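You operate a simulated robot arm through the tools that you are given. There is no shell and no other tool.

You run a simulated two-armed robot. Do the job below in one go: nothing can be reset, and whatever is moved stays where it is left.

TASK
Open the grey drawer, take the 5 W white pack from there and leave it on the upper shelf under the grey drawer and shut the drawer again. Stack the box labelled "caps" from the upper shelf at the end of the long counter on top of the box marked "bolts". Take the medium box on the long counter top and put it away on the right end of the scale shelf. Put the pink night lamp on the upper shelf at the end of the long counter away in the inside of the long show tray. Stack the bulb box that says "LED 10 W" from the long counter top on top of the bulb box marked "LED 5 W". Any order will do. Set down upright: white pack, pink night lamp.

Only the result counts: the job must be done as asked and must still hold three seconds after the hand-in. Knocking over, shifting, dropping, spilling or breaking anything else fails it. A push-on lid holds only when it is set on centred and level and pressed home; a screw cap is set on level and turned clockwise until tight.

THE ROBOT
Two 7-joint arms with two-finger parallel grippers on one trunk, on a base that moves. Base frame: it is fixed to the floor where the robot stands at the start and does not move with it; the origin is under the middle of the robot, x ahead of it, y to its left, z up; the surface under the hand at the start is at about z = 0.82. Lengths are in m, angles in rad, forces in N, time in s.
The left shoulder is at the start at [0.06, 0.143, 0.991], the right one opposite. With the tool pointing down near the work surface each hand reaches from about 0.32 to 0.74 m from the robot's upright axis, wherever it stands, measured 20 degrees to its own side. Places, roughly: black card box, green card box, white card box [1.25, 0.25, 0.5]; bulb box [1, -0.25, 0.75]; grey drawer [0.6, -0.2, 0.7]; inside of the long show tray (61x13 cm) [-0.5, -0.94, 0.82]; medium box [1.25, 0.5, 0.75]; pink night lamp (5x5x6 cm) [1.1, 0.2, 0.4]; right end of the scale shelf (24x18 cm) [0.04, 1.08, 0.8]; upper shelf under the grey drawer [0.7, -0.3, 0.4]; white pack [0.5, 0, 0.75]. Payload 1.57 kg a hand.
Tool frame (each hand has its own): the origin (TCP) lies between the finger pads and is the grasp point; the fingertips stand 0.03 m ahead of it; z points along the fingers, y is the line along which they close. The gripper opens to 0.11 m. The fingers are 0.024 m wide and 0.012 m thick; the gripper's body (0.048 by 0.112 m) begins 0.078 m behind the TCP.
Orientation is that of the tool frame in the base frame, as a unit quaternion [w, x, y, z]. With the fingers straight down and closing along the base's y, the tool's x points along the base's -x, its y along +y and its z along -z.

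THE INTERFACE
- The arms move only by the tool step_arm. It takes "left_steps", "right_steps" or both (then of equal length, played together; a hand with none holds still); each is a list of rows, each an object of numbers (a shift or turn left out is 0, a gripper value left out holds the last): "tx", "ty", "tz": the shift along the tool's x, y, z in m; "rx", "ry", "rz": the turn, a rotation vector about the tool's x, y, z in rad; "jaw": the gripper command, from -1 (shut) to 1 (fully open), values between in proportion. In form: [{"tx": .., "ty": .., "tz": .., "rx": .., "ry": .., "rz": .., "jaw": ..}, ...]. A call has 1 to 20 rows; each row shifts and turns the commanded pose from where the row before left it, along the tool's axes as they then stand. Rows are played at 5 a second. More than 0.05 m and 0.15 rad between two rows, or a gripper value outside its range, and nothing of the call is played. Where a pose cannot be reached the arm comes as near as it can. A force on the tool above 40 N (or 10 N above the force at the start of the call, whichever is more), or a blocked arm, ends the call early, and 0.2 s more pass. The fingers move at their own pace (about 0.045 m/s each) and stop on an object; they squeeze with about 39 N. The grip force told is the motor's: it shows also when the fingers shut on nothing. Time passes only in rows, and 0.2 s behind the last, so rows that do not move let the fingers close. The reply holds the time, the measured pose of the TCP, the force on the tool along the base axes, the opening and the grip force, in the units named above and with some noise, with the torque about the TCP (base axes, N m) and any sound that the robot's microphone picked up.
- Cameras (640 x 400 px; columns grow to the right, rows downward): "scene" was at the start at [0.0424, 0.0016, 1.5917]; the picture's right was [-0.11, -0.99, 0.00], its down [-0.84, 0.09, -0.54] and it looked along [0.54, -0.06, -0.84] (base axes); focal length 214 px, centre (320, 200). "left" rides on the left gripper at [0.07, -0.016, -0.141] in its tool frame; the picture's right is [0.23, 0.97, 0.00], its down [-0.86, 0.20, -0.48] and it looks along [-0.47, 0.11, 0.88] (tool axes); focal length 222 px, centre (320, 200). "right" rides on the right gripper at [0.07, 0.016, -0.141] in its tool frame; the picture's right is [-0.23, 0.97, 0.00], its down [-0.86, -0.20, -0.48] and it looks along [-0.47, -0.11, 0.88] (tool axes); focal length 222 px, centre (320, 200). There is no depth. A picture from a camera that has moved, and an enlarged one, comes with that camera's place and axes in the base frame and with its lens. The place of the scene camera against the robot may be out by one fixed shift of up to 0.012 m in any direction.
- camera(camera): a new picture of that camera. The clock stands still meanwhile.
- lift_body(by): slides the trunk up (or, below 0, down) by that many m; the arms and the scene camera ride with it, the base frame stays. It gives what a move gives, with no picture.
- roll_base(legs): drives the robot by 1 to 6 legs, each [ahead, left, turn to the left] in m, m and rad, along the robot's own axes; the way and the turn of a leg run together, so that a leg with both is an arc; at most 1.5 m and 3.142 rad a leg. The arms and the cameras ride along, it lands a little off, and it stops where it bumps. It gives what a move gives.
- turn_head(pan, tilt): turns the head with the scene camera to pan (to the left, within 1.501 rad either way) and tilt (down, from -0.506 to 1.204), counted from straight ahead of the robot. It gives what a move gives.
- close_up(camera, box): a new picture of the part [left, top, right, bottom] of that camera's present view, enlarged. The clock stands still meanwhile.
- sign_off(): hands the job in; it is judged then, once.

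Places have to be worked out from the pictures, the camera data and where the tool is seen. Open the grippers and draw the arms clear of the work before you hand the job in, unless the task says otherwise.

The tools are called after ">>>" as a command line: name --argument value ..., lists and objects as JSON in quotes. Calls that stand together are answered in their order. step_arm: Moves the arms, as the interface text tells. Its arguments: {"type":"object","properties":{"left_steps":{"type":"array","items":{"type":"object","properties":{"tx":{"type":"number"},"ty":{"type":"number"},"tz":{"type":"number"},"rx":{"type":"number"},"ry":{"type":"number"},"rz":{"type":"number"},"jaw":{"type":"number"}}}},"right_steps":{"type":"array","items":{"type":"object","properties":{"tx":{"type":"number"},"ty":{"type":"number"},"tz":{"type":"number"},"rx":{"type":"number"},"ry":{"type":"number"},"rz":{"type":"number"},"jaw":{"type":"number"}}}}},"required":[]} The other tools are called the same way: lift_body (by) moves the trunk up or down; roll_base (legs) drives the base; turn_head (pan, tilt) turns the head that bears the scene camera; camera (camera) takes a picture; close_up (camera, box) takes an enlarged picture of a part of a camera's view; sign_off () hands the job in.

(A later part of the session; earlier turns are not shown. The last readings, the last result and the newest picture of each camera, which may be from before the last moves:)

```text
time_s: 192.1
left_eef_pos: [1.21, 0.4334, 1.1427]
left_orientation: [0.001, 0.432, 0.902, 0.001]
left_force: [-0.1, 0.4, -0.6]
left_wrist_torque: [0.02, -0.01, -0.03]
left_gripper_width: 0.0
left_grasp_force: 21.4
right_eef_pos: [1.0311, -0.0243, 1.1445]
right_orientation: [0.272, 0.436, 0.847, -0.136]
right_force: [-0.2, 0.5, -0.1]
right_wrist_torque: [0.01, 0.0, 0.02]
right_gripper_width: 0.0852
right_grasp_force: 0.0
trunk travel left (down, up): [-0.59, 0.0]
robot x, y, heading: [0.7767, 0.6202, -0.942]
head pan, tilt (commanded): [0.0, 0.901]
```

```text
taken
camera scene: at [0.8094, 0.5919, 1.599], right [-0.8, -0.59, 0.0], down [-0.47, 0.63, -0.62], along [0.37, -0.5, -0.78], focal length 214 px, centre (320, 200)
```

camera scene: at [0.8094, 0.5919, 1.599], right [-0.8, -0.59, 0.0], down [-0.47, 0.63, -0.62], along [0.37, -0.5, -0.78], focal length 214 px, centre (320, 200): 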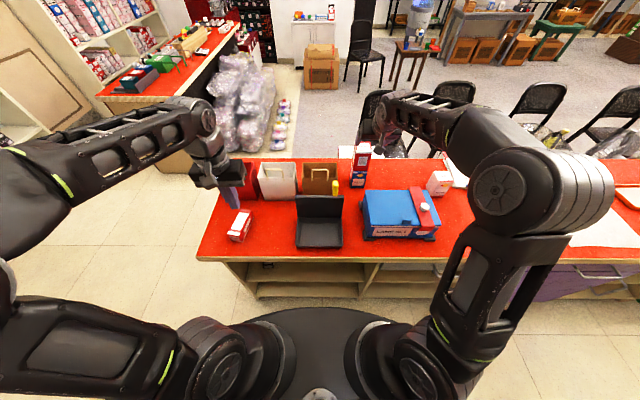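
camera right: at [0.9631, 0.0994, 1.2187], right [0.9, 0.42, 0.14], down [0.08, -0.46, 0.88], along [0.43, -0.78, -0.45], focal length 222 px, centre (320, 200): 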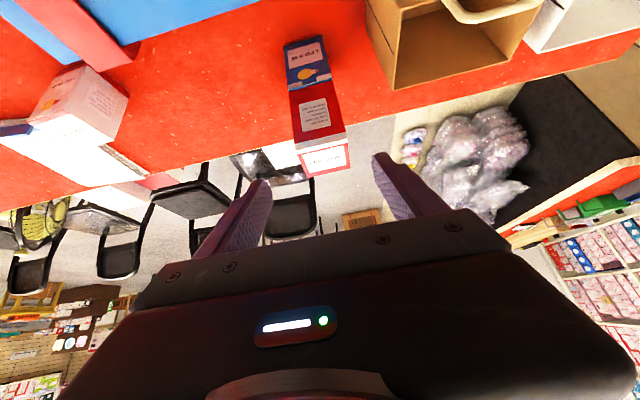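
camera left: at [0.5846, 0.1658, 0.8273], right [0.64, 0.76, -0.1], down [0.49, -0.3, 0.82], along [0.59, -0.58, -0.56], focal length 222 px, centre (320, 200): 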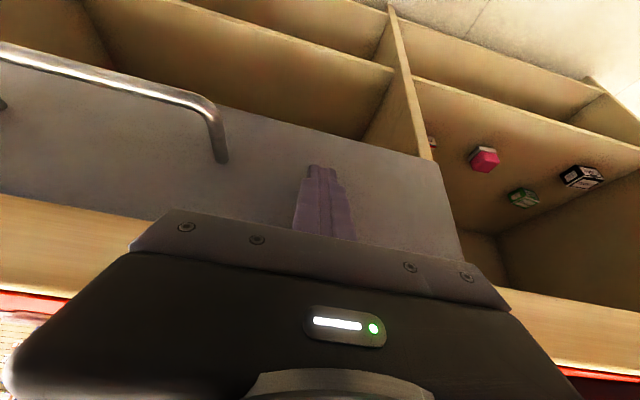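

The red box stands on the blue one. Now I examine the BALLAST box on the counter's left end.

>>> close_up --camera "scene" --box '[205, 195, 275, 255]'

>>> close_up --camera "scene" --box '[190, 140, 450, 270]'

```text
6.67 times, centred on (240, 225) of scene
camera zoom: at [0.8094, 0.5919, 1.599], right [-0.8, -0.59, 0.0], down [-0.47, 0.63, -0.62], along [0.37, -0.5, -0.78], focal length 1430 px, centre (853, 33)
```

zoom: 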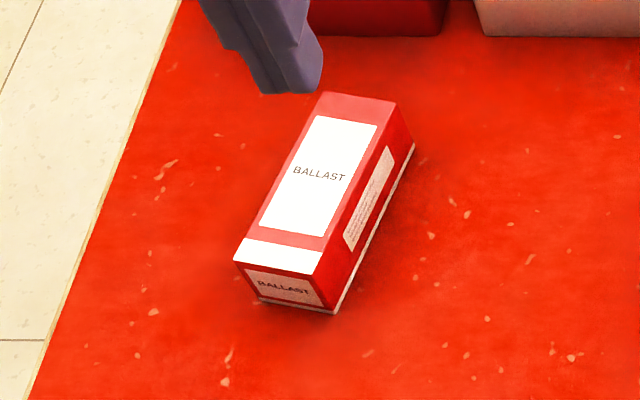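

```text
2.46 times, centred on (320, 205) of scene
camera zoom: at [0.8094, 0.5919, 1.599], right [-0.8, -0.59, 0.0], down [-0.47, 0.63, -0.62], along [0.37, -0.5, -0.78], focal length 528 px, centre (320, 188)
```

zoom: 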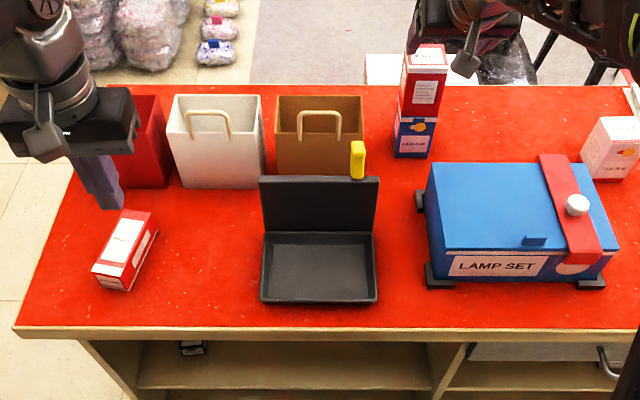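

BALLAST is a 12.3×5×4.6 cm box at about (1.343, 0.406), long axis pointing away from me (angle −1.14 rad). I'll grasp it with the left hand pitched ~50° so it can later slide into the shelf. First I yaw and pitch the left hand, and pull the right hand back clear of the stack.

>>> step_arm --left_steps '[{"rz": 0.121, "jaw": 0.5}, {"rz": 0.121}, {"ry": -0.14}, {"ry": -0.14}, {"ry": -0.14}, {"ry": -0.14}, {"ry": -0.14}]' --right_steps '[{"tx": 0.0326, "tz": -0.0232}, {"tx": 0.0326, "tz": -0.0232}, {"tx": 0.0326, "tz": -0.0232}, {}, {}, {}, {}]'

>>> camera --camera "left"

>>> camera --camera "scene"

```text
time_s: 193.7
left_eef_pos: [1.211, 0.4324, 1.1413]
left_orientation: [0.291, 0.506, 0.791, -0.184]
left_force: [1.2, 1.1, -0.4]
left_wrist_torque: [-0.01, 0.0, 0.0]
left_gripper_width: 0.0822
left_grasp_force: 0.2
right_eef_pos: [0.9604, 0.0741, 1.1408]
right_orientation: [0.273, 0.435, 0.847, -0.137]
right_force: [-1.3, 0.1, 0.0]
right_wrist_torque: [-0.01, -0.03, 0.0]
right_gripper_width: 0.0852
right_grasp_force: 0.0
trunk travel left (down, up): [-0.59, 0.0]
robot x, y, heading: [0.7802, 0.6157, -0.94]
head pan, tilt (commanded): [0.0, 0.901]
```

```text
taken
camera left: at [1.1347, 0.5567, 1.2054], right [0.81, 0.57, -0.14], down [0.32, -0.23, 0.92], along [0.49, -0.79, -0.37], focal length 222 px, centre (320, 200)
```

left: 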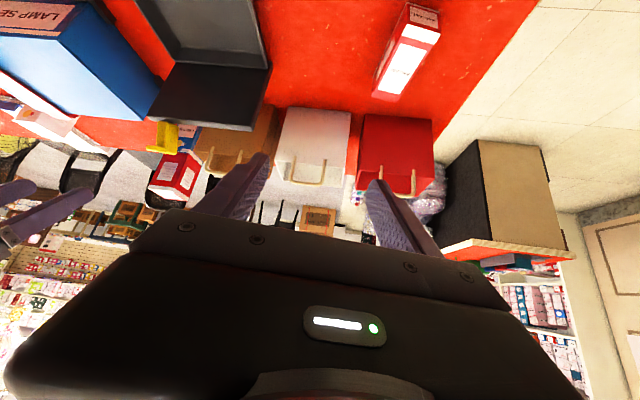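

```text
taken
camera scene: at [0.8097, 0.5919, 1.5991], right [-0.8, -0.59, 0.0], down [-0.47, 0.63, -0.62], along [0.37, -0.5, -0.78], focal length 214 px, centre (320, 200)
```

scene: 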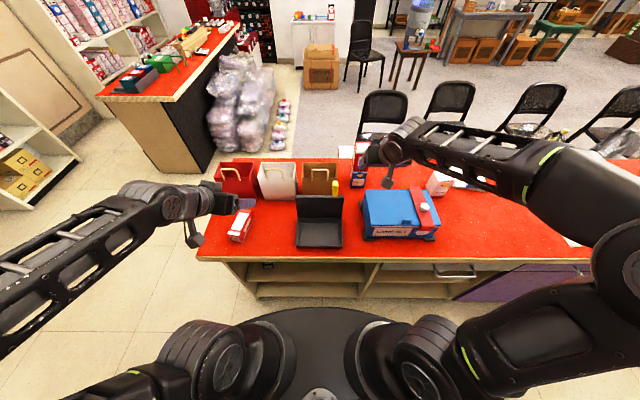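

Left hand is pitched ~50°. I zoom its camera on BALLAST.

>>> close_up --camera "left" --box '[340, 0, 480, 110]'

```text
3.64 times, centred on (410, 55) of left
camera zoom: at [1.1347, 0.5567, 1.2054], right [0.81, 0.57, -0.14], down [0.32, -0.23, 0.92], along [0.49, -0.79, -0.37], focal length 808 px, centre (-7, 727)
```

zoom: 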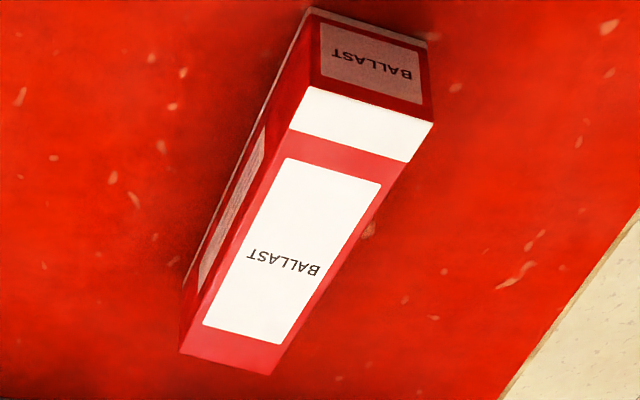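

BALLAST is exactly aligned with the hand: centre 10.6 cm left and 8.8 cm ahead. I move over it to a pre-grasp.

>>> step_arm --left_steps '[{"ty": 0.0354}, {"ty": 0.0354}, {"ty": 0.0354}, {"tx": 0.0246, "tz": 0.0377}, {"tx": 0.0246, "tz": 0.0377}, {"tx": 0.0246, "tz": 0.0377}, {"tx": 0.0246, "tz": 0.0377}, {"tx": 0.0246, "tz": 0.0377}]'

>>> camera --camera "left"

>>> close_up --camera "left" --box '[230, 40, 410, 200]'

```text
time_s: 195.5
left_eef_pos: [1.3232, 0.4485, 0.919]
left_orientation: [0.29, 0.507, 0.791, -0.184]
left_force: [0.5, -0.8, -0.3]
left_wrist_torque: [0.03, 0.0, 0.01]
left_gripper_width: 0.0825
left_grasp_force: 0.1
right_eef_pos: [0.9621, 0.073, 1.1401]
right_orientation: [0.272, 0.435, 0.848, -0.137]
right_force: [0.8, 0.2, -0.3]
right_wrist_torque: [-0.02, 0.03, -0.01]
right_gripper_width: 0.0854
right_grasp_force: 0.1
trunk travel left (down, up): [-0.59, 0.0]
robot x, y, heading: [0.783, 0.6185, -0.934]
head pan, tilt (commanded): [0.0, 0.901]
```

```text
taken
camera left: at [1.2464, 0.5734, 0.9817], right [0.81, 0.57, -0.14], down [0.32, -0.23, 0.92], along [0.49, -0.79, -0.37], focal length 222 px, centre (320, 200)
```

left: 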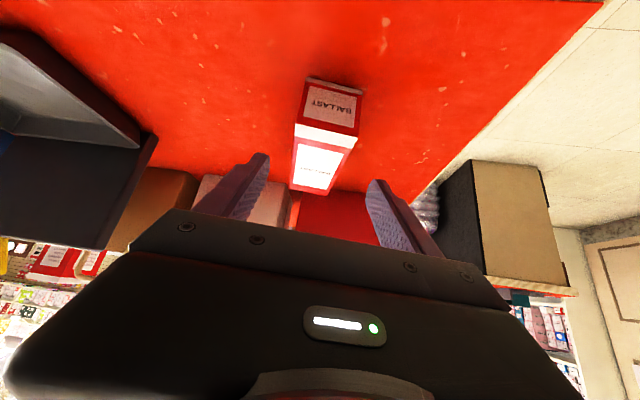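

```text
2.50 times, centred on (320, 120) of left
camera zoom: at [1.2464, 0.5734, 0.9817], right [0.81, 0.57, -0.14], down [0.32, -0.23, 0.92], along [0.49, -0.79, -0.37], focal length 555 px, centre (320, 400)
```

zoom: 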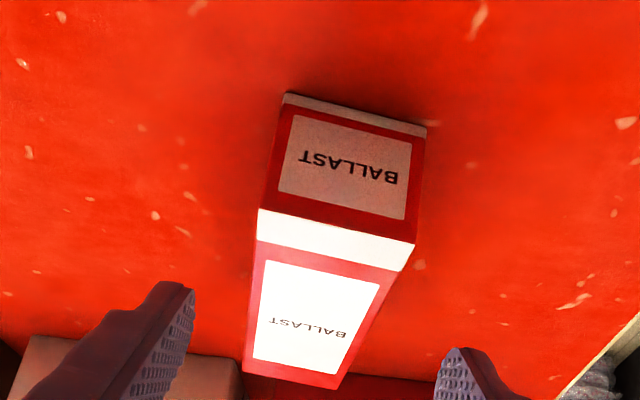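

Aligned to 1.5 mm. I advance 8.2 cm along the finger axis and close.

>>> step_arm --left_steps '[{"ty": -0.0015, "tz": 0.041}, {"tz": 0.0405}, {"jaw": -1}, {"jaw": -1}, {"jaw": -1}, {"jaw": -1}]'

>>> close_up --camera "left" --box '[200, 40, 440, 240]'

```text
time_s: 196.9
left_eef_pos: [1.34, 0.4044, 0.8538]
left_orientation: [0.288, 0.506, 0.792, -0.183]
left_force: [0.5, -0.2, 0.4]
left_wrist_torque: [-0.07, -0.07, 0.04]
left_gripper_width: 0.0502
left_grasp_force: 32.6
right_eef_pos: [0.9607, 0.0726, 1.1418]
right_orientation: [0.272, 0.435, 0.848, -0.136]
right_force: [0.8, -0.2, -0.8]
right_wrist_torque: [0.0, 0.01, 0.02]
right_gripper_width: 0.0851
right_grasp_force: 0.0
trunk travel left (down, up): [-0.59, 0.0]
robot x, y, heading: [0.7804, 0.6161, -0.933]
head pan, tilt (commanded): [0.0, 0.901]
```

```text
2.00 times, centred on (320, 140) of left
camera zoom: at [1.2642, 0.5287, 0.918], right [0.81, 0.57, -0.14], down [0.33, -0.23, 0.92], along [0.49, -0.79, -0.37], focal length 444 px, centre (320, 320)
```

zoom: 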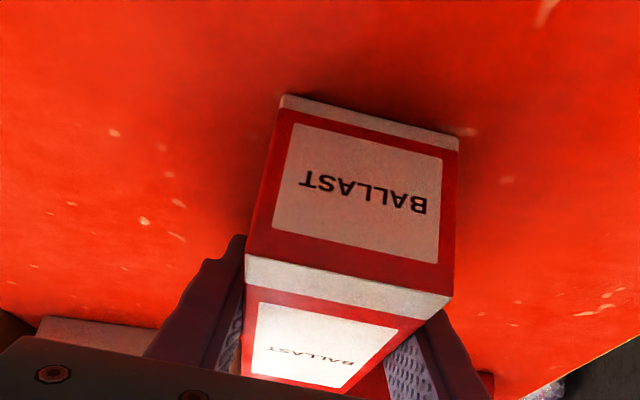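

BALLAST gripped (5.0 cm). I lift it ~19 cm.

>>> step_arm --left_steps '[{"tx": -0.0243, "tz": -0.0286}, {"tx": -0.0243, "tz": -0.0286}, {"tx": -0.0243, "tz": -0.0286}, {"tx": -0.0243, "tz": -0.0286}, {"tx": -0.0243, "tz": -0.0286}]'

>>> camera --camera "scene"

>>> camera --camera "left"

```text
time_s: 198.1
left_eef_pos: [1.3291, 0.3873, 1.0486]
left_orientation: [0.288, 0.523, 0.779, -0.193]
left_force: [-6.0, -8.4, 3.0]
left_wrist_torque: [0.66, -0.21, 0.35]
left_gripper_width: 0.0499
left_grasp_force: 39.2
right_eef_pos: [0.9598, 0.0727, 1.1421]
right_orientation: [0.272, 0.435, 0.847, -0.137]
right_force: [0.8, 0.5, 0.2]
right_wrist_torque: [-0.01, 0.05, -0.07]
right_gripper_width: 0.0851
right_grasp_force: 0.0
trunk travel left (down, up): [-0.59, 0.0]
robot x, y, heading: [0.7771, 0.6189, -0.935]
head pan, tilt (commanded): [0.0, 0.901]
```

```text
taken
camera scene: at [0.8103, 0.5903, 1.599], right [-0.8, -0.59, 0.0], down [-0.47, 0.63, -0.62], along [0.37, -0.5, -0.78], focal length 214 px, centre (320, 200)
```

scene: 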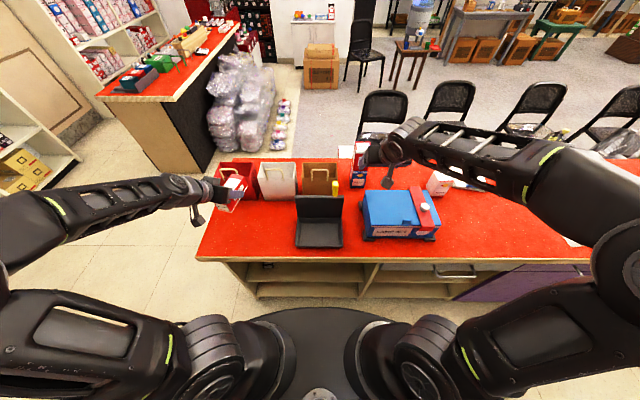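

```text
taken
camera left: at [1.2577, 0.514, 1.1107], right [0.84, 0.53, -0.15], down [0.31, -0.24, 0.92], along [0.45, -0.82, -0.36], focal length 222 px, centre (320, 200)
```

left: 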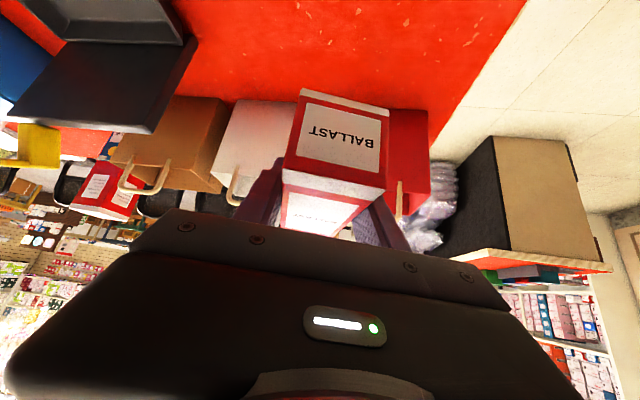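

The left wrench shows ~10 N sideways – something touches, probably the red bag's handle. I look closely before doing anything else.

>>> close_up --camera "scene" --box '[190, 140, 300, 220]'

>>> close_up --camera "left" --box '[230, 60, 480, 260]'

```text
5.00 times, centred on (245, 180) of scene
camera zoom: at [0.8103, 0.5903, 1.599], right [-0.8, -0.59, 0.0], down [-0.47, 0.63, -0.62], along [0.37, -0.5, -0.78], focal length 1072 px, centre (695, 300)
```

zoom: 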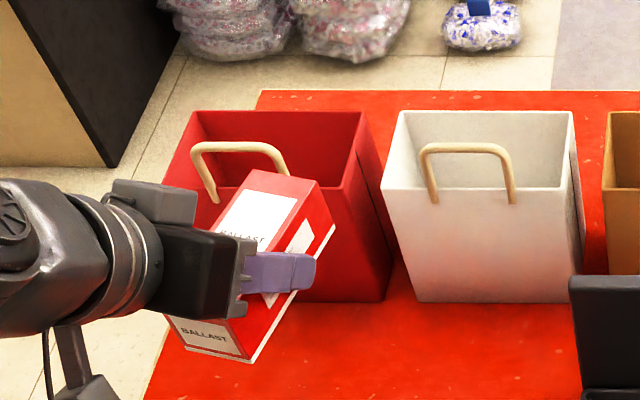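

```text
2.00 times, centred on (355, 160) of left
camera zoom: at [1.2577, 0.514, 1.1107], right [0.84, 0.53, -0.15], down [0.31, -0.24, 0.92], along [0.45, -0.82, -0.36], focal length 444 px, centre (250, 280)
```

zoom: 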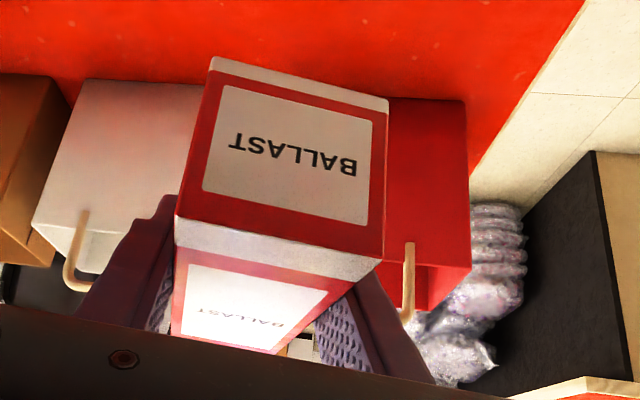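

The bags look undisturbed and the box is ~7 cm short of them. I hold still for a moment to see if the reading was just the arm settling.

>>> step_arm --left_steps '[{}, {}, {}]'

>>> close_up --camera "scene" --box '[190, 140, 300, 220]'

```text
time_s: 198.9
left_eef_pos: [1.3416, 0.4051, 1.0424]
left_orientation: [0.289, 0.507, 0.791, -0.184]
left_force: [-0.4, 0.4, -3.1]
left_wrist_torque: [0.01, -0.01, 0.0]
left_gripper_width: 0.0496
left_grasp_force: 38.8
right_eef_pos: [0.9615, 0.0729, 1.1418]
right_orientation: [0.272, 0.435, 0.847, -0.137]
right_force: [-0.3, 0.4, 0.1]
right_wrist_torque: [0.0, 0.0, -0.01]
right_gripper_width: 0.0853
right_grasp_force: 0.1
trunk travel left (down, up): [-0.59, 0.0]
robot x, y, heading: [0.7818, 0.6163, -0.937]
head pan, tilt (commanded): [0.0, 0.901]
```

```text
5.00 times, centred on (245, 180) of scene
camera zoom: at [0.8105, 0.5906, 1.599], right [-0.8, -0.59, 0.0], down [-0.47, 0.63, -0.62], along [0.37, -0.5, -0.78], focal length 1072 px, centre (695, 300)
```

zoom: 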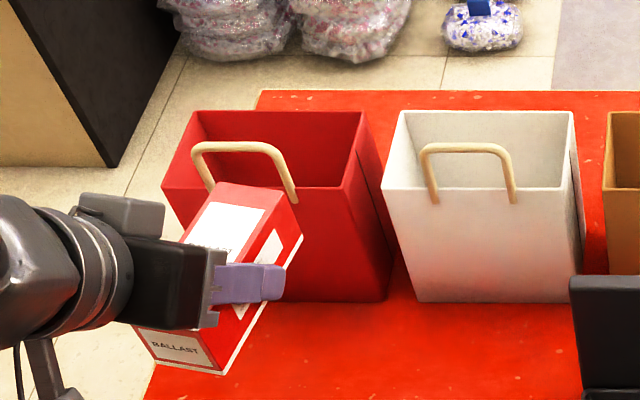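

It settled cleanly on the commanded pose with zero side force – only a transient; the bags are untouched. I draw both hands in for the turn.

>>> step_arm --left_steps '[{"ty": -0.025}, {"ty": -0.025}, {"ty": -0.025}, {"ty": -0.025}, {"ty": -0.025}, {"ty": -0.015}, {}, {}]' --right_steps '[{"tx": 0.0203, "tz": -0.0145}, {"tx": 0.0203, "tz": -0.0145}, {"tx": 0.0203, "tz": -0.0145}, {"tx": 0.0203, "tz": -0.0145}, {}, {}, {}, {}]'

>>> camera --camera "scene"

```text
time_s: 200.7
left_eef_pos: [1.2116, 0.3432, 1.0416]
left_orientation: [0.29, 0.506, 0.791, -0.183]
left_force: [-0.2, 0.6, -3.9]
left_wrist_torque: [0.05, 0.0, 0.0]
left_gripper_width: 0.0496
left_grasp_force: 39.7
right_eef_pos: [0.9037, 0.1554, 1.1427]
right_orientation: [0.273, 0.435, 0.847, -0.136]
right_force: [0.0, -0.4, 0.0]
right_wrist_torque: [0.03, 0.01, 0.01]
right_gripper_width: 0.0853
right_grasp_force: 0.1
trunk travel left (down, up): [-0.59, 0.0]
robot x, y, heading: [0.7785, 0.6196, -0.934]
head pan, tilt (commanded): [0.0, 0.901]
```

```text
taken
camera scene: at [0.8103, 0.5909, 1.599], right [-0.8, -0.59, 0.0], down [-0.47, 0.63, -0.62], along [0.37, -0.5, -0.78], focal length 214 px, centre (320, 200)
```

scene: 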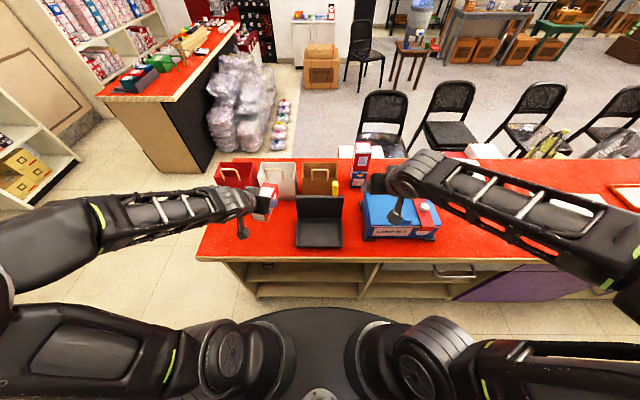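

Both hands are drawn in. I back off 5 cm and turn left 90° first, to check clearances.

>>> roll_base --legs '[[-0.045, 0, 0], [0, 0, 1.57]]'

>>> camera --camera "scene"

>>> turn_head --pan 1.2 --tilt 0.6

>>> camera --camera "scene"

```text
time_s: 205.4
left_eef_pos: [1.0304, 1.0841, 1.043]
left_orientation: [0.334, -0.2, 0.918, 0.073]
left_force: [0.7, 0.3, -3.8]
left_wrist_torque: [-0.05, 0.02, -0.03]
left_gripper_width: 0.05
left_grasp_force: 38.7
right_eef_pos: [1.2169, 0.7762, 1.142]
right_orientation: [0.288, -0.29, 0.908, 0.095]
right_force: [-0.2, -0.1, 0.2]
right_wrist_torque: [-0.02, 0.03, 0.03]
right_gripper_width: 0.0853
right_grasp_force: 0.0
trunk travel left (down, up): [-0.59, 0.0]
robot x, y, heading: [0.7552, 0.6545, 0.631]
head pan, tilt (commanded): [0.0, 0.901]
```

```text
taken
camera scene: at [0.7935, 0.6907, 1.599], right [0.59, -0.81, 0.0], down [-0.63, -0.46, -0.62], along [0.5, 0.37, -0.78], focal length 214 px, centre (320, 200)
```

scene: 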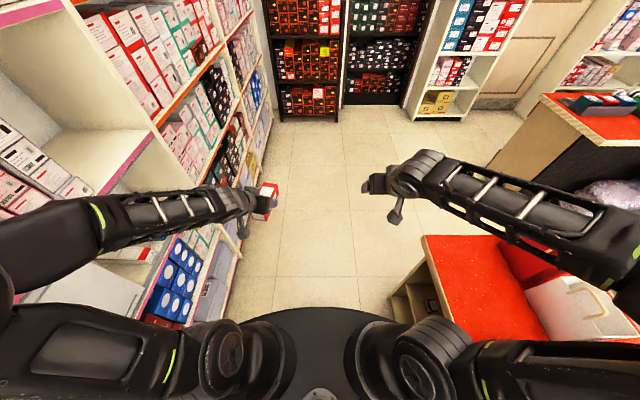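

```text
time_s: 206.8
left_eef_pos: [1.0313, 1.0847, 1.0431]
left_orientation: [0.334, -0.2, 0.918, 0.074]
left_force: [0.5, -0.2, -3.5]
left_wrist_torque: [-0.01, 0.0, 0.01]
left_gripper_width: 0.0494
left_grasp_force: 39.3
right_eef_pos: [1.2175, 0.7757, 1.142]
right_orientation: [0.289, -0.29, 0.907, 0.095]
right_force: [-0.1, -0.3, 0.2]
right_wrist_torque: [0.02, -0.02, -0.01]
right_gripper_width: 0.0853
right_grasp_force: 0.1
trunk travel left (down, up): [-0.59, 0.0]
robot x, y, heading: [0.7535, 0.6536, 0.631]
head pan, tilt (commanded): [1.201, 0.6]
```

```text
taken
camera scene: at [0.7098, 0.7314, 1.6238], right [0.97, 0.26, 0.0], down [0.15, -0.55, -0.82], along [-0.21, 0.8, -0.57], focal length 214 px, centre (320, 200)
```

scene: 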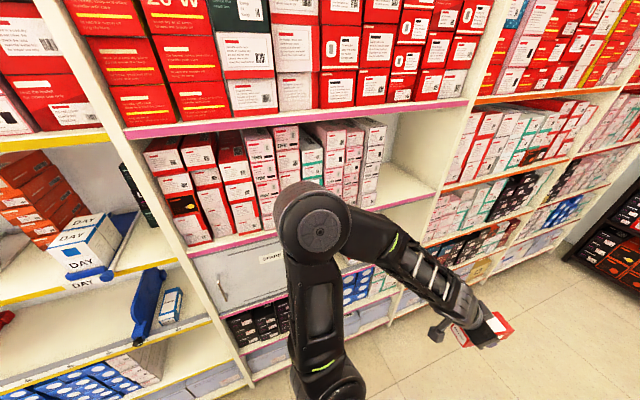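

Facing along the aisle; the left elbow clears the shelf by ~8 cm. I shift 3 cm toward the counter and complete the turn to face the shelf.

>>> roll_base --legs '[[0, -0.03, 0], [0, 0, 0.8], [0, 0, 0.77]]'

>>> turn_head --pan 0.0 --tilt 0.85

>>> camera --camera "scene"

```text
time_s: 211.8
left_eef_pos: [0.3396, 0.9028, 1.0427]
left_orientation: [-0.182, 0.793, -0.504, -0.29]
left_force: [0.5, 0.4, -3.6]
left_wrist_torque: [-0.01, -0.04, 0.0]
left_gripper_width: 0.0498
left_grasp_force: 39.5
right_eef_pos: [0.6437, 1.0924, 1.1427]
right_orientation: [-0.137, 0.848, -0.433, -0.272]
right_force: [0.3, -0.6, -0.1]
right_wrist_torque: [0.0, 0.01, 0.0]
right_gripper_width: 0.0856
right_grasp_force: 0.0
trunk travel left (down, up): [-0.59, 0.0]
robot x, y, heading: [0.7709, 0.6255, 2.215]
head pan, tilt (commanded): [1.201, 0.6]
```

```text
time_s: 213.2
left_eef_pos: [0.3377, 0.9027, 1.0425]
left_orientation: [-0.182, 0.793, -0.504, -0.289]
left_force: [-0.6, 0.1, -3.2]
left_wrist_torque: [-0.01, -0.01, -0.01]
left_gripper_width: 0.0499
left_grasp_force: 38.8
right_eef_pos: [0.6442, 1.0928, 1.1421]
right_orientation: [-0.136, 0.849, -0.433, -0.272]
right_force: [1.2, 0.4, -0.5]
right_wrist_torque: [0.0, 0.0, -0.02]
right_gripper_width: 0.0852
right_grasp_force: 0.1
trunk travel left (down, up): [-0.59, 0.0]
robot x, y, heading: [0.7735, 0.6304, 2.213]
head pan, tilt (commanded): [0.0, 0.85]
```

```text
taken
camera scene: at [0.7453, 0.6779, 1.6029], right [0.8, 0.6, 0.0], down [0.45, -0.6, -0.66], along [-0.4, 0.53, -0.75], focal length 214 px, centre (320, 200)
```

scene: 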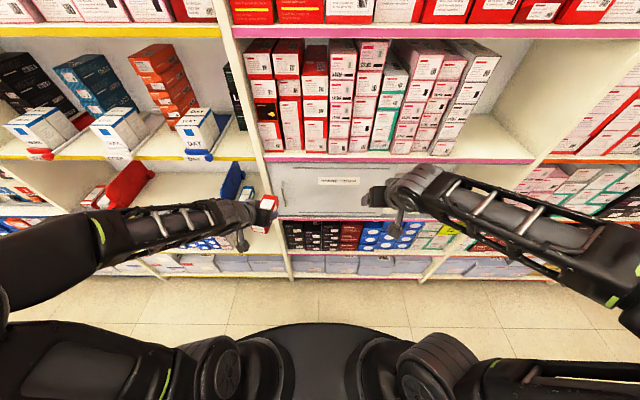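

Facing the shelf now. I zoom on the scale shelf's right end.

>>> close_up --camera "scene" --box '[60, 140, 300, 270]'

>>> close_up --camera "scene" --box '[200, 150, 280, 220]'

```text
2.67 times, centred on (180, 205) of scene
camera zoom: at [0.7453, 0.6779, 1.6029], right [0.8, 0.6, 0.0], down [0.45, -0.6, -0.66], along [-0.4, 0.53, -0.75], focal length 572 px, centre (693, 187)
```

zoom: 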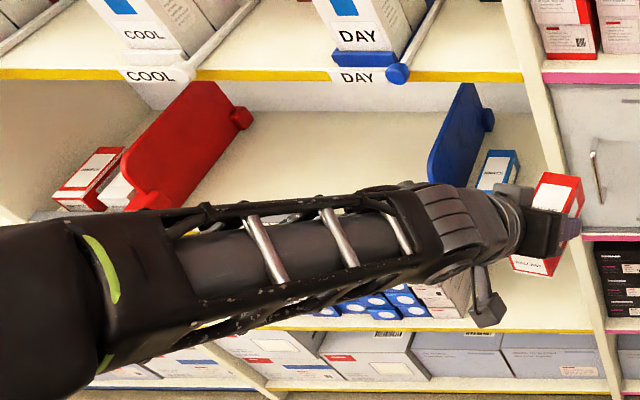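

```text
5.71 times, centred on (240, 185) of scene
camera zoom: at [0.7453, 0.6779, 1.6029], right [0.8, 0.6, 0.0], down [0.45, -0.6, -0.66], along [-0.4, 0.53, -0.75], focal length 1226 px, centre (777, 286)
```

zoom: 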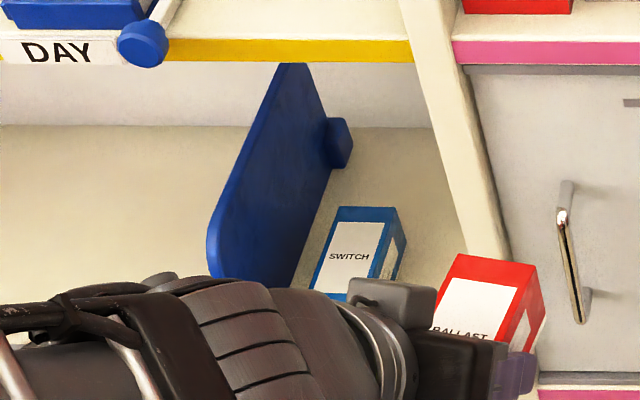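

The right end lies between a blue divider (with a SWITCH box beside it) and the right panel. I slide left 0.25 m to see it between my arms.

>>> roll_base --legs '[[0, 0.25, 0]]'

>>> camera --camera "scene"

>>> close_up --camera "scene" --box '[230, 130, 410, 240]'

>>> camera --camera "left"

```text
time_s: 215.0
left_eef_pos: [0.1389, 0.7552, 1.0437]
left_orientation: [-0.183, 0.793, -0.504, -0.289]
left_force: [0.1, -0.6, -3.3]
left_wrist_torque: [-0.02, -0.05, -0.01]
left_gripper_width: 0.0496
left_grasp_force: 39.2
right_eef_pos: [0.4455, 0.9437, 1.1423]
right_orientation: [-0.137, 0.848, -0.433, -0.272]
right_force: [0.3, -0.2, 0.6]
right_wrist_torque: [0.02, 0.0, 0.0]
right_gripper_width: 0.0853
right_grasp_force: 0.2
trunk travel left (down, up): [-0.59, 0.0]
robot x, y, heading: [0.5738, 0.4839, 2.211]
head pan, tilt (commanded): [0.0, 0.85]
```

```text
taken
camera scene: at [0.5459, 0.5288, 1.6029], right [0.8, 0.6, 0.0], down [0.45, -0.6, -0.66], along [-0.39, 0.53, -0.75], focal length 214 px, centre (320, 200)
```

scene: 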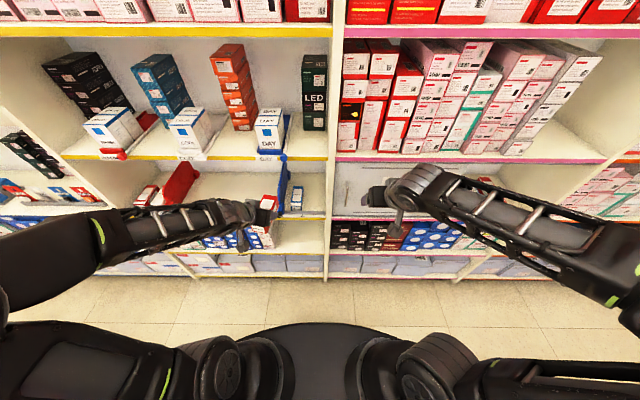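

```text
3.56 times, centred on (320, 185) of scene
camera zoom: at [0.5459, 0.5288, 1.6029], right [0.8, 0.6, 0.0], down [0.45, -0.6, -0.66], along [-0.39, 0.53, -0.75], focal length 763 px, centre (320, 253)
```

zoom: 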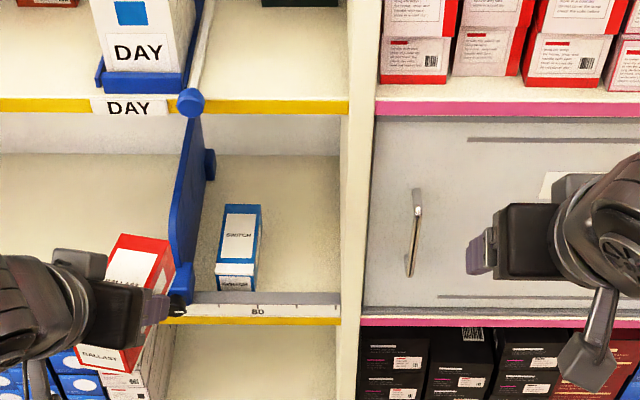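

```text
taken
camera left: at [0.2154, 0.6303, 1.1067], right [-0.81, -0.57, -0.14], down [-0.33, 0.23, 0.92], along [-0.49, 0.79, -0.37], focal length 222 px, centre (320, 200)
```

left: 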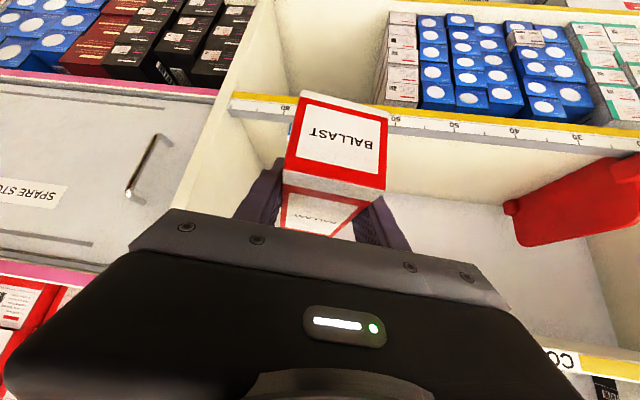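

Clear view: the right-end bay (between blue divider and right panel) is ~20 cm wide with SWITCH in it; there is a ~12 cm free strip between SWITCH and the right panel. BALLAST (5 cm wide) goes there, lengthwise. I shift the base right 0.1 m, square the hand to the shelf, and lower it to about z=0.94.

>>> roll_base --legs '[[0, -0.1, 0]]'

>>> step_arm --left_steps '[{"rx": -0.0627, "rz": -0.0747}, {"rx": -0.0627, "rz": -0.0747}, {"tx": 0.0161, "tz": 0.0192}, {"tx": 0.0161, "tz": 0.0192}, {"tx": 0.0161, "tz": 0.0192}, {"tx": 0.0161, "tz": 0.0192}, {}]'

>>> camera --camera "left"

>>> close_up --camera "scene" --box '[180, 130, 360, 240]'

```text
time_s: 216.1
left_eef_pos: [0.2225, 0.8157, 1.0435]
left_orientation: [-0.181, 0.793, -0.505, -0.288]
left_force: [0.6, -0.2, -3.1]
left_wrist_torque: [-0.04, 0.01, 0.03]
left_gripper_width: 0.0498
left_grasp_force: 39.1
right_eef_pos: [0.5286, 1.0055, 1.1411]
right_orientation: [-0.136, 0.848, -0.433, -0.273]
right_force: [0.3, 0.5, 0.5]
right_wrist_torque: [-0.04, 0.03, 0.04]
right_gripper_width: 0.0851
right_grasp_force: 0.1
trunk travel left (down, up): [-0.59, 0.0]
robot x, y, heading: [0.6529, 0.5422, 2.209]
head pan, tilt (commanded): [0.0, 0.85]
```

```text
time_s: 217.7
left_eef_pos: [0.2217, 0.8163, 0.9416]
left_orientation: [-0.153, 0.838, -0.424, -0.306]
left_force: [0.2, -0.2, -3.8]
left_wrist_torque: [-0.03, -0.02, 0.02]
left_gripper_width: 0.0499
left_grasp_force: 39.2
right_eef_pos: [0.5277, 1.0044, 1.1418]
right_orientation: [-0.136, 0.848, -0.433, -0.273]
right_force: [-0.5, 0.3, -0.4]
right_wrist_torque: [-0.01, -0.02, 0.04]
right_gripper_width: 0.0852
right_grasp_force: 0.0
trunk travel left (down, up): [-0.59, 0.0]
robot x, y, heading: [0.6556, 0.5416, 2.214]
head pan, tilt (commanded): [0.0, 0.85]
```

```text
taken
camera left: at [0.3201, 0.7091, 1.0058], right [-0.68, -0.72, -0.14], down [-0.36, 0.16, 0.92], along [-0.63, 0.68, -0.37], focal length 222 px, centre (320, 200)
```

left: 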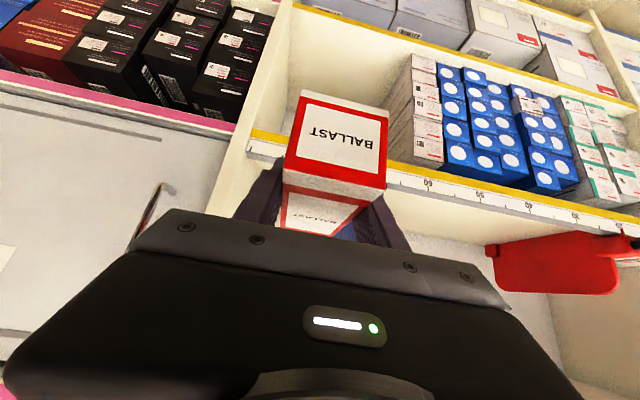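

```text
3.56 times, centred on (270, 185) of scene
camera zoom: at [0.6282, 0.5898, 1.6029], right [0.8, 0.6, 0.0], down [0.45, -0.6, -0.66], along [-0.4, 0.53, -0.75], focal length 763 px, centre (498, 253)
```

zoom: 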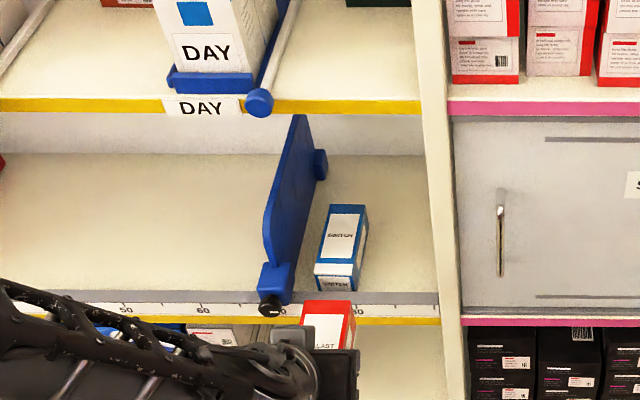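

I zoom further to fix the positions of SWITCH and the right panel at shelf level.

>>> close_up --camera "scene" --box '[250, 175, 320, 225]'

```text
8.00 times, centred on (285, 200) of scene
camera zoom: at [0.6282, 0.5898, 1.6029], right [0.8, 0.6, 0.0], down [0.45, -0.6, -0.66], along [-0.4, 0.53, -0.75], focal length 1716 px, centre (600, 200)
```

zoom: 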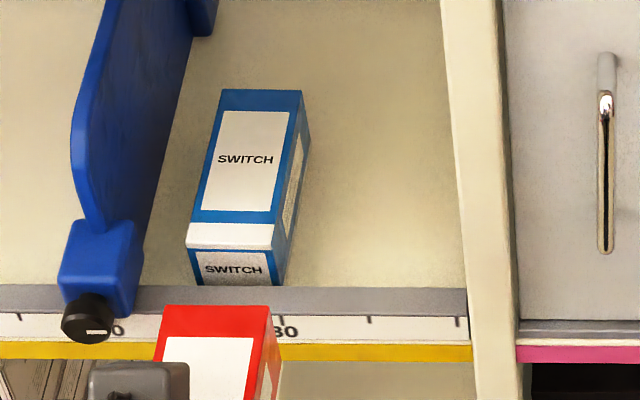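

I plan a slight clockwise yaw (−0.15) so both the gripper body clears the right panel and the finger clears SWITCH by ~1 cm each. I lower the trunk 8 cm so the forearm stays under the "DAY" stick, then yaw the hand and set the height.

>>> lift_body --by -0.08

>>> step_arm --left_steps '[{"rx": 0.0932, "rz": 0.1108}, {"tx": -0.0167, "ty": -0.0155, "tz": -0.0199}, {}]'

>>> camera --camera "left"

>>> camera --camera "scene"

```text
time_s: 218.9
left_eef_pos: [0.221, 0.8163, 0.862]
left_orientation: [-0.154, 0.838, -0.425, -0.305]
left_force: [-0.4, 0.8, -3.0]
left_wrist_torque: [-0.01, -0.01, 0.01]
left_gripper_width: 0.0499
left_grasp_force: 39.1
right_eef_pos: [0.5273, 1.0047, 1.0624]
right_orientation: [-0.136, 0.849, -0.433, -0.272]
right_force: [-0.5, 0.3, -0.3]
right_wrist_torque: [-0.03, -0.01, -0.02]
right_gripper_width: 0.0853
right_grasp_force: 0.1
trunk travel left (down, up): [-0.51, 0.08]
robot x, y, heading: [0.6566, 0.5418, 2.214]
head pan, tilt (commanded): [0.0, 0.85]
```

```text
time_s: 219.7
left_eef_pos: [0.2345, 0.8239, 0.8879]
left_orientation: [-0.175, 0.806, -0.485, -0.293]
left_force: [-0.7, -0.4, -3.8]
left_wrist_torque: [-0.01, -0.03, -0.03]
left_gripper_width: 0.05
left_grasp_force: 38.6
right_eef_pos: [0.5273, 1.0043, 1.0609]
right_orientation: [-0.137, 0.848, -0.434, -0.271]
right_force: [-0.2, 0.0, 0.5]
right_wrist_torque: [0.0, -0.05, 0.02]
right_gripper_width: 0.0853
right_grasp_force: 0.0
trunk travel left (down, up): [-0.51, 0.08]
robot x, y, heading: [0.6527, 0.5448, 2.209]
head pan, tilt (commanded): [0.0, 0.85]
```

```text
taken
camera left: at [0.317, 0.7034, 0.952], right [-0.78, -0.61, -0.14], down [-0.34, 0.22, 0.92], along [-0.53, 0.76, -0.37], focal length 222 px, centre (320, 200)
```

left: 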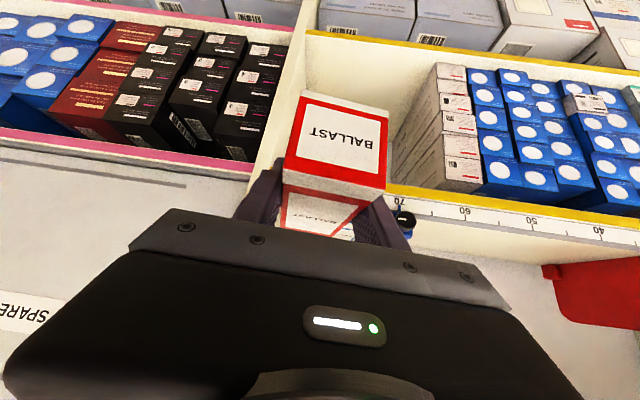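

```text
taken
camera scene: at [0.6272, 0.5899, 1.5228], right [0.8, 0.6, 0.0], down [0.45, -0.6, -0.66], along [-0.39, 0.53, -0.75], focal length 214 px, centre (320, 200)
```

scene: 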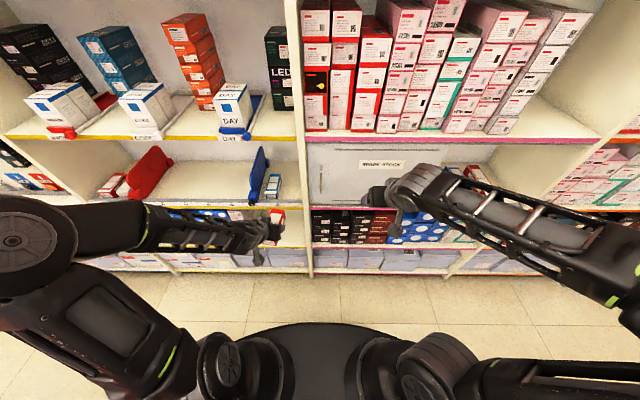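

Everything lines up: the target is 28 cm straight ahead of the hand. I advance 12 cm and look.

>>> step_arm --left_steps '[{"tx": -0.023, "tz": 0.0193}, {"tx": -0.023, "tz": 0.0193}, {"tx": -0.023, "tz": 0.0193}, {"tx": -0.023, "tz": 0.0193}, {}]'

>>> camera --camera "left"

>>> close_up --camera "scene" --box '[180, 130, 360, 250]'

```text
time_s: 220.9
left_eef_pos: [0.1796, 0.9297, 0.8893]
left_orientation: [-0.176, 0.804, -0.485, -0.293]
left_force: [0.8, 0.7, -3.5]
left_wrist_torque: [-0.04, -0.02, 0.02]
left_gripper_width: 0.0496
left_grasp_force: 39.3
right_eef_pos: [0.5283, 1.0042, 1.0628]
right_orientation: [-0.136, 0.849, -0.433, -0.272]
right_force: [-0.2, -0.1, 0.8]
right_wrist_torque: [0.02, 0.01, 0.0]
right_gripper_width: 0.0853
right_grasp_force: 0.2
trunk travel left (down, up): [-0.51, 0.08]
robot x, y, heading: [0.6548, 0.5431, 2.219]
head pan, tilt (commanded): [0.0, 0.85]
```

```text
taken
camera left: at [0.2614, 0.81, 0.9529], right [-0.78, -0.61, -0.14], down [-0.34, 0.22, 0.92], along [-0.53, 0.76, -0.37], focal length 222 px, centre (320, 200)
```

left: 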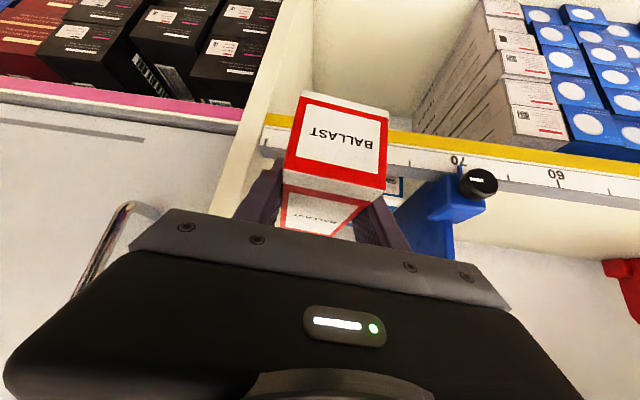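

```text
3.33 times, centred on (270, 190) of scene
camera zoom: at [0.6279, 0.5898, 1.5229], right [0.8, 0.6, 0.0], down [0.45, -0.6, -0.66], along [-0.39, 0.53, -0.75], focal length 715 px, centre (487, 233)
```

zoom: 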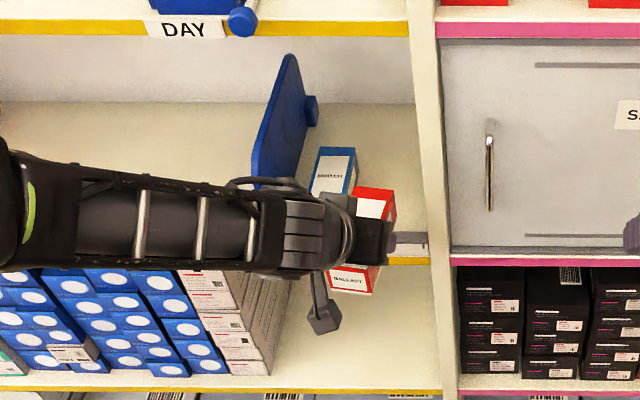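

Good. The arm is unfolding; I continue 8 cm further in at the same height and check the forearm against the DAY stick and divider.

>>> step_arm --left_steps '[{"tx": -0.0205, "tz": 0.0171}, {"tx": -0.0205, "tz": 0.0171}, {"tx": -0.0205, "tz": 0.0171}, {}]'

>>> camera --camera "left"

>>> close_up --camera "scene" --box '[120, 110, 360, 260]'

```text
time_s: 221.9
left_eef_pos: [0.142, 1.0, 0.8882]
left_orientation: [-0.175, 0.805, -0.485, -0.293]
left_force: [-0.5, -1.1, -3.2]
left_wrist_torque: [-0.03, 0.01, 0.04]
left_gripper_width: 0.0499
left_grasp_force: 38.7
right_eef_pos: [0.5265, 1.0037, 1.0613]
right_orientation: [-0.136, 0.849, -0.433, -0.272]
right_force: [0.0, -0.1, -0.5]
right_wrist_torque: [-0.01, 0.0, -0.02]
right_gripper_width: 0.0854
right_grasp_force: 0.0
trunk travel left (down, up): [-0.51, 0.08]
robot x, y, heading: [0.6525, 0.5407, 2.209]
head pan, tilt (commanded): [0.0, 0.85]
```

```text
taken
camera left: at [0.2228, 0.88, 0.9526], right [-0.78, -0.61, -0.14], down [-0.34, 0.22, 0.92], along [-0.53, 0.76, -0.37], focal length 222 px, centre (320, 200)
```

left: 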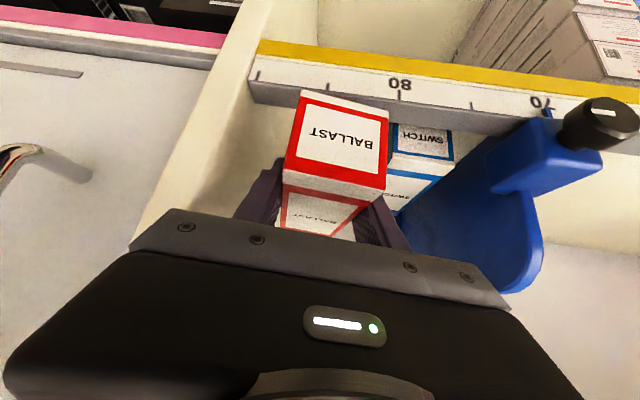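

```text
2.67 times, centred on (240, 185) of scene
camera zoom: at [0.6278, 0.5899, 1.5229], right [0.8, 0.6, 0.0], down [0.45, -0.6, -0.66], along [-0.39, 0.53, -0.75], focal length 572 px, centre (533, 240)
```

zoom: 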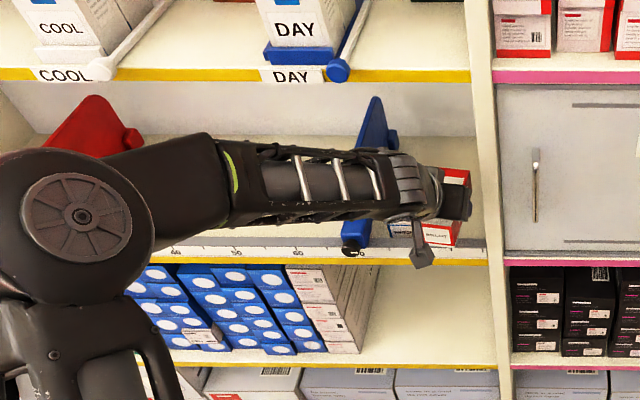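

I zoom the hand camera to measure the gaps to SWITCH and the panel.

>>> close_up --camera "left" --box '[220, 40, 480, 230]'

```text
2.11 times, centred on (350, 135) of left
camera zoom: at [0.2228, 0.88, 0.9526], right [-0.78, -0.61, -0.14], down [-0.34, 0.22, 0.92], along [-0.53, 0.76, -0.37], focal length 468 px, centre (257, 337)
```

zoom: 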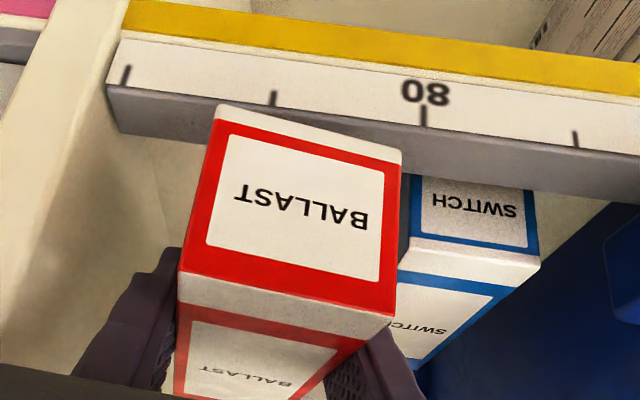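

Using the ruler and hand view: SWITCH's right side is at ruler ≈79.5 cm, the panel at 90.5 cm. I aim BALLAST's centre at ≈84.7 cm, i.e. 7.6 cm ahead and 1.2 cm left of here.

>>> step_arm --left_steps '[{"ty": 0.0117}, {"tx": -0.0195, "tz": 0.0163}, {"tx": -0.0195, "tz": 0.0163}, {"tx": -0.0194, "tz": 0.0163}, {}]'

>>> close_up --camera "left" --box '[180, 20, 480, 240]'

>>> close_up --camera "scene" --box '[120, 110, 360, 260]'

```text
time_s: 223.1
left_eef_pos: [0.0955, 1.0617, 0.8877]
left_orientation: [-0.174, 0.806, -0.484, -0.293]
left_force: [-0.8, -0.7, -3.1]
left_wrist_torque: [-0.04, -0.02, 0.01]
left_gripper_width: 0.0497
left_grasp_force: 39.2
right_eef_pos: [0.5274, 1.0047, 1.062]
right_orientation: [-0.136, 0.848, -0.433, -0.272]
right_force: [-0.4, 0.0, 0.4]
right_wrist_torque: [0.02, -0.04, -0.02]
right_gripper_width: 0.0852
right_grasp_force: 0.1
trunk travel left (down, up): [-0.51, 0.08]
robot x, y, heading: [0.6537, 0.5441, 2.212]
head pan, tilt (commanded): [0.0, 0.85]
```

```text
1.82 times, centred on (330, 130) of left
camera zoom: at [0.1777, 0.9419, 0.9518], right [-0.78, -0.61, -0.14], down [-0.34, 0.22, 0.92], along [-0.53, 0.76, -0.37], focal length 404 px, centre (302, 327)
```

zoom: 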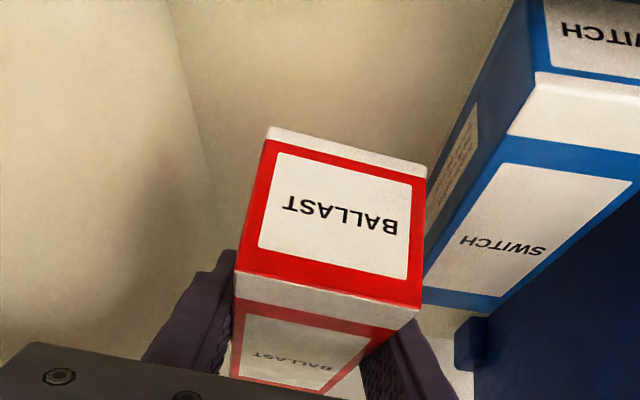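

```text
2.67 times, centred on (240, 185) of scene
camera zoom: at [0.6278, 0.5899, 1.5229], right [0.8, 0.6, 0.0], down [0.45, -0.6, -0.66], along [-0.39, 0.53, -0.75], focal length 572 px, centre (533, 240)
```

zoom: 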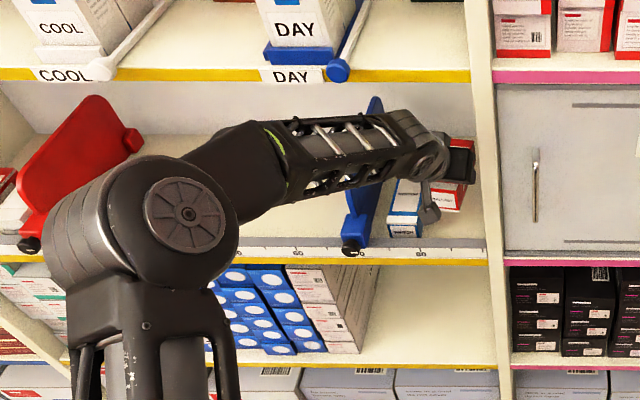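

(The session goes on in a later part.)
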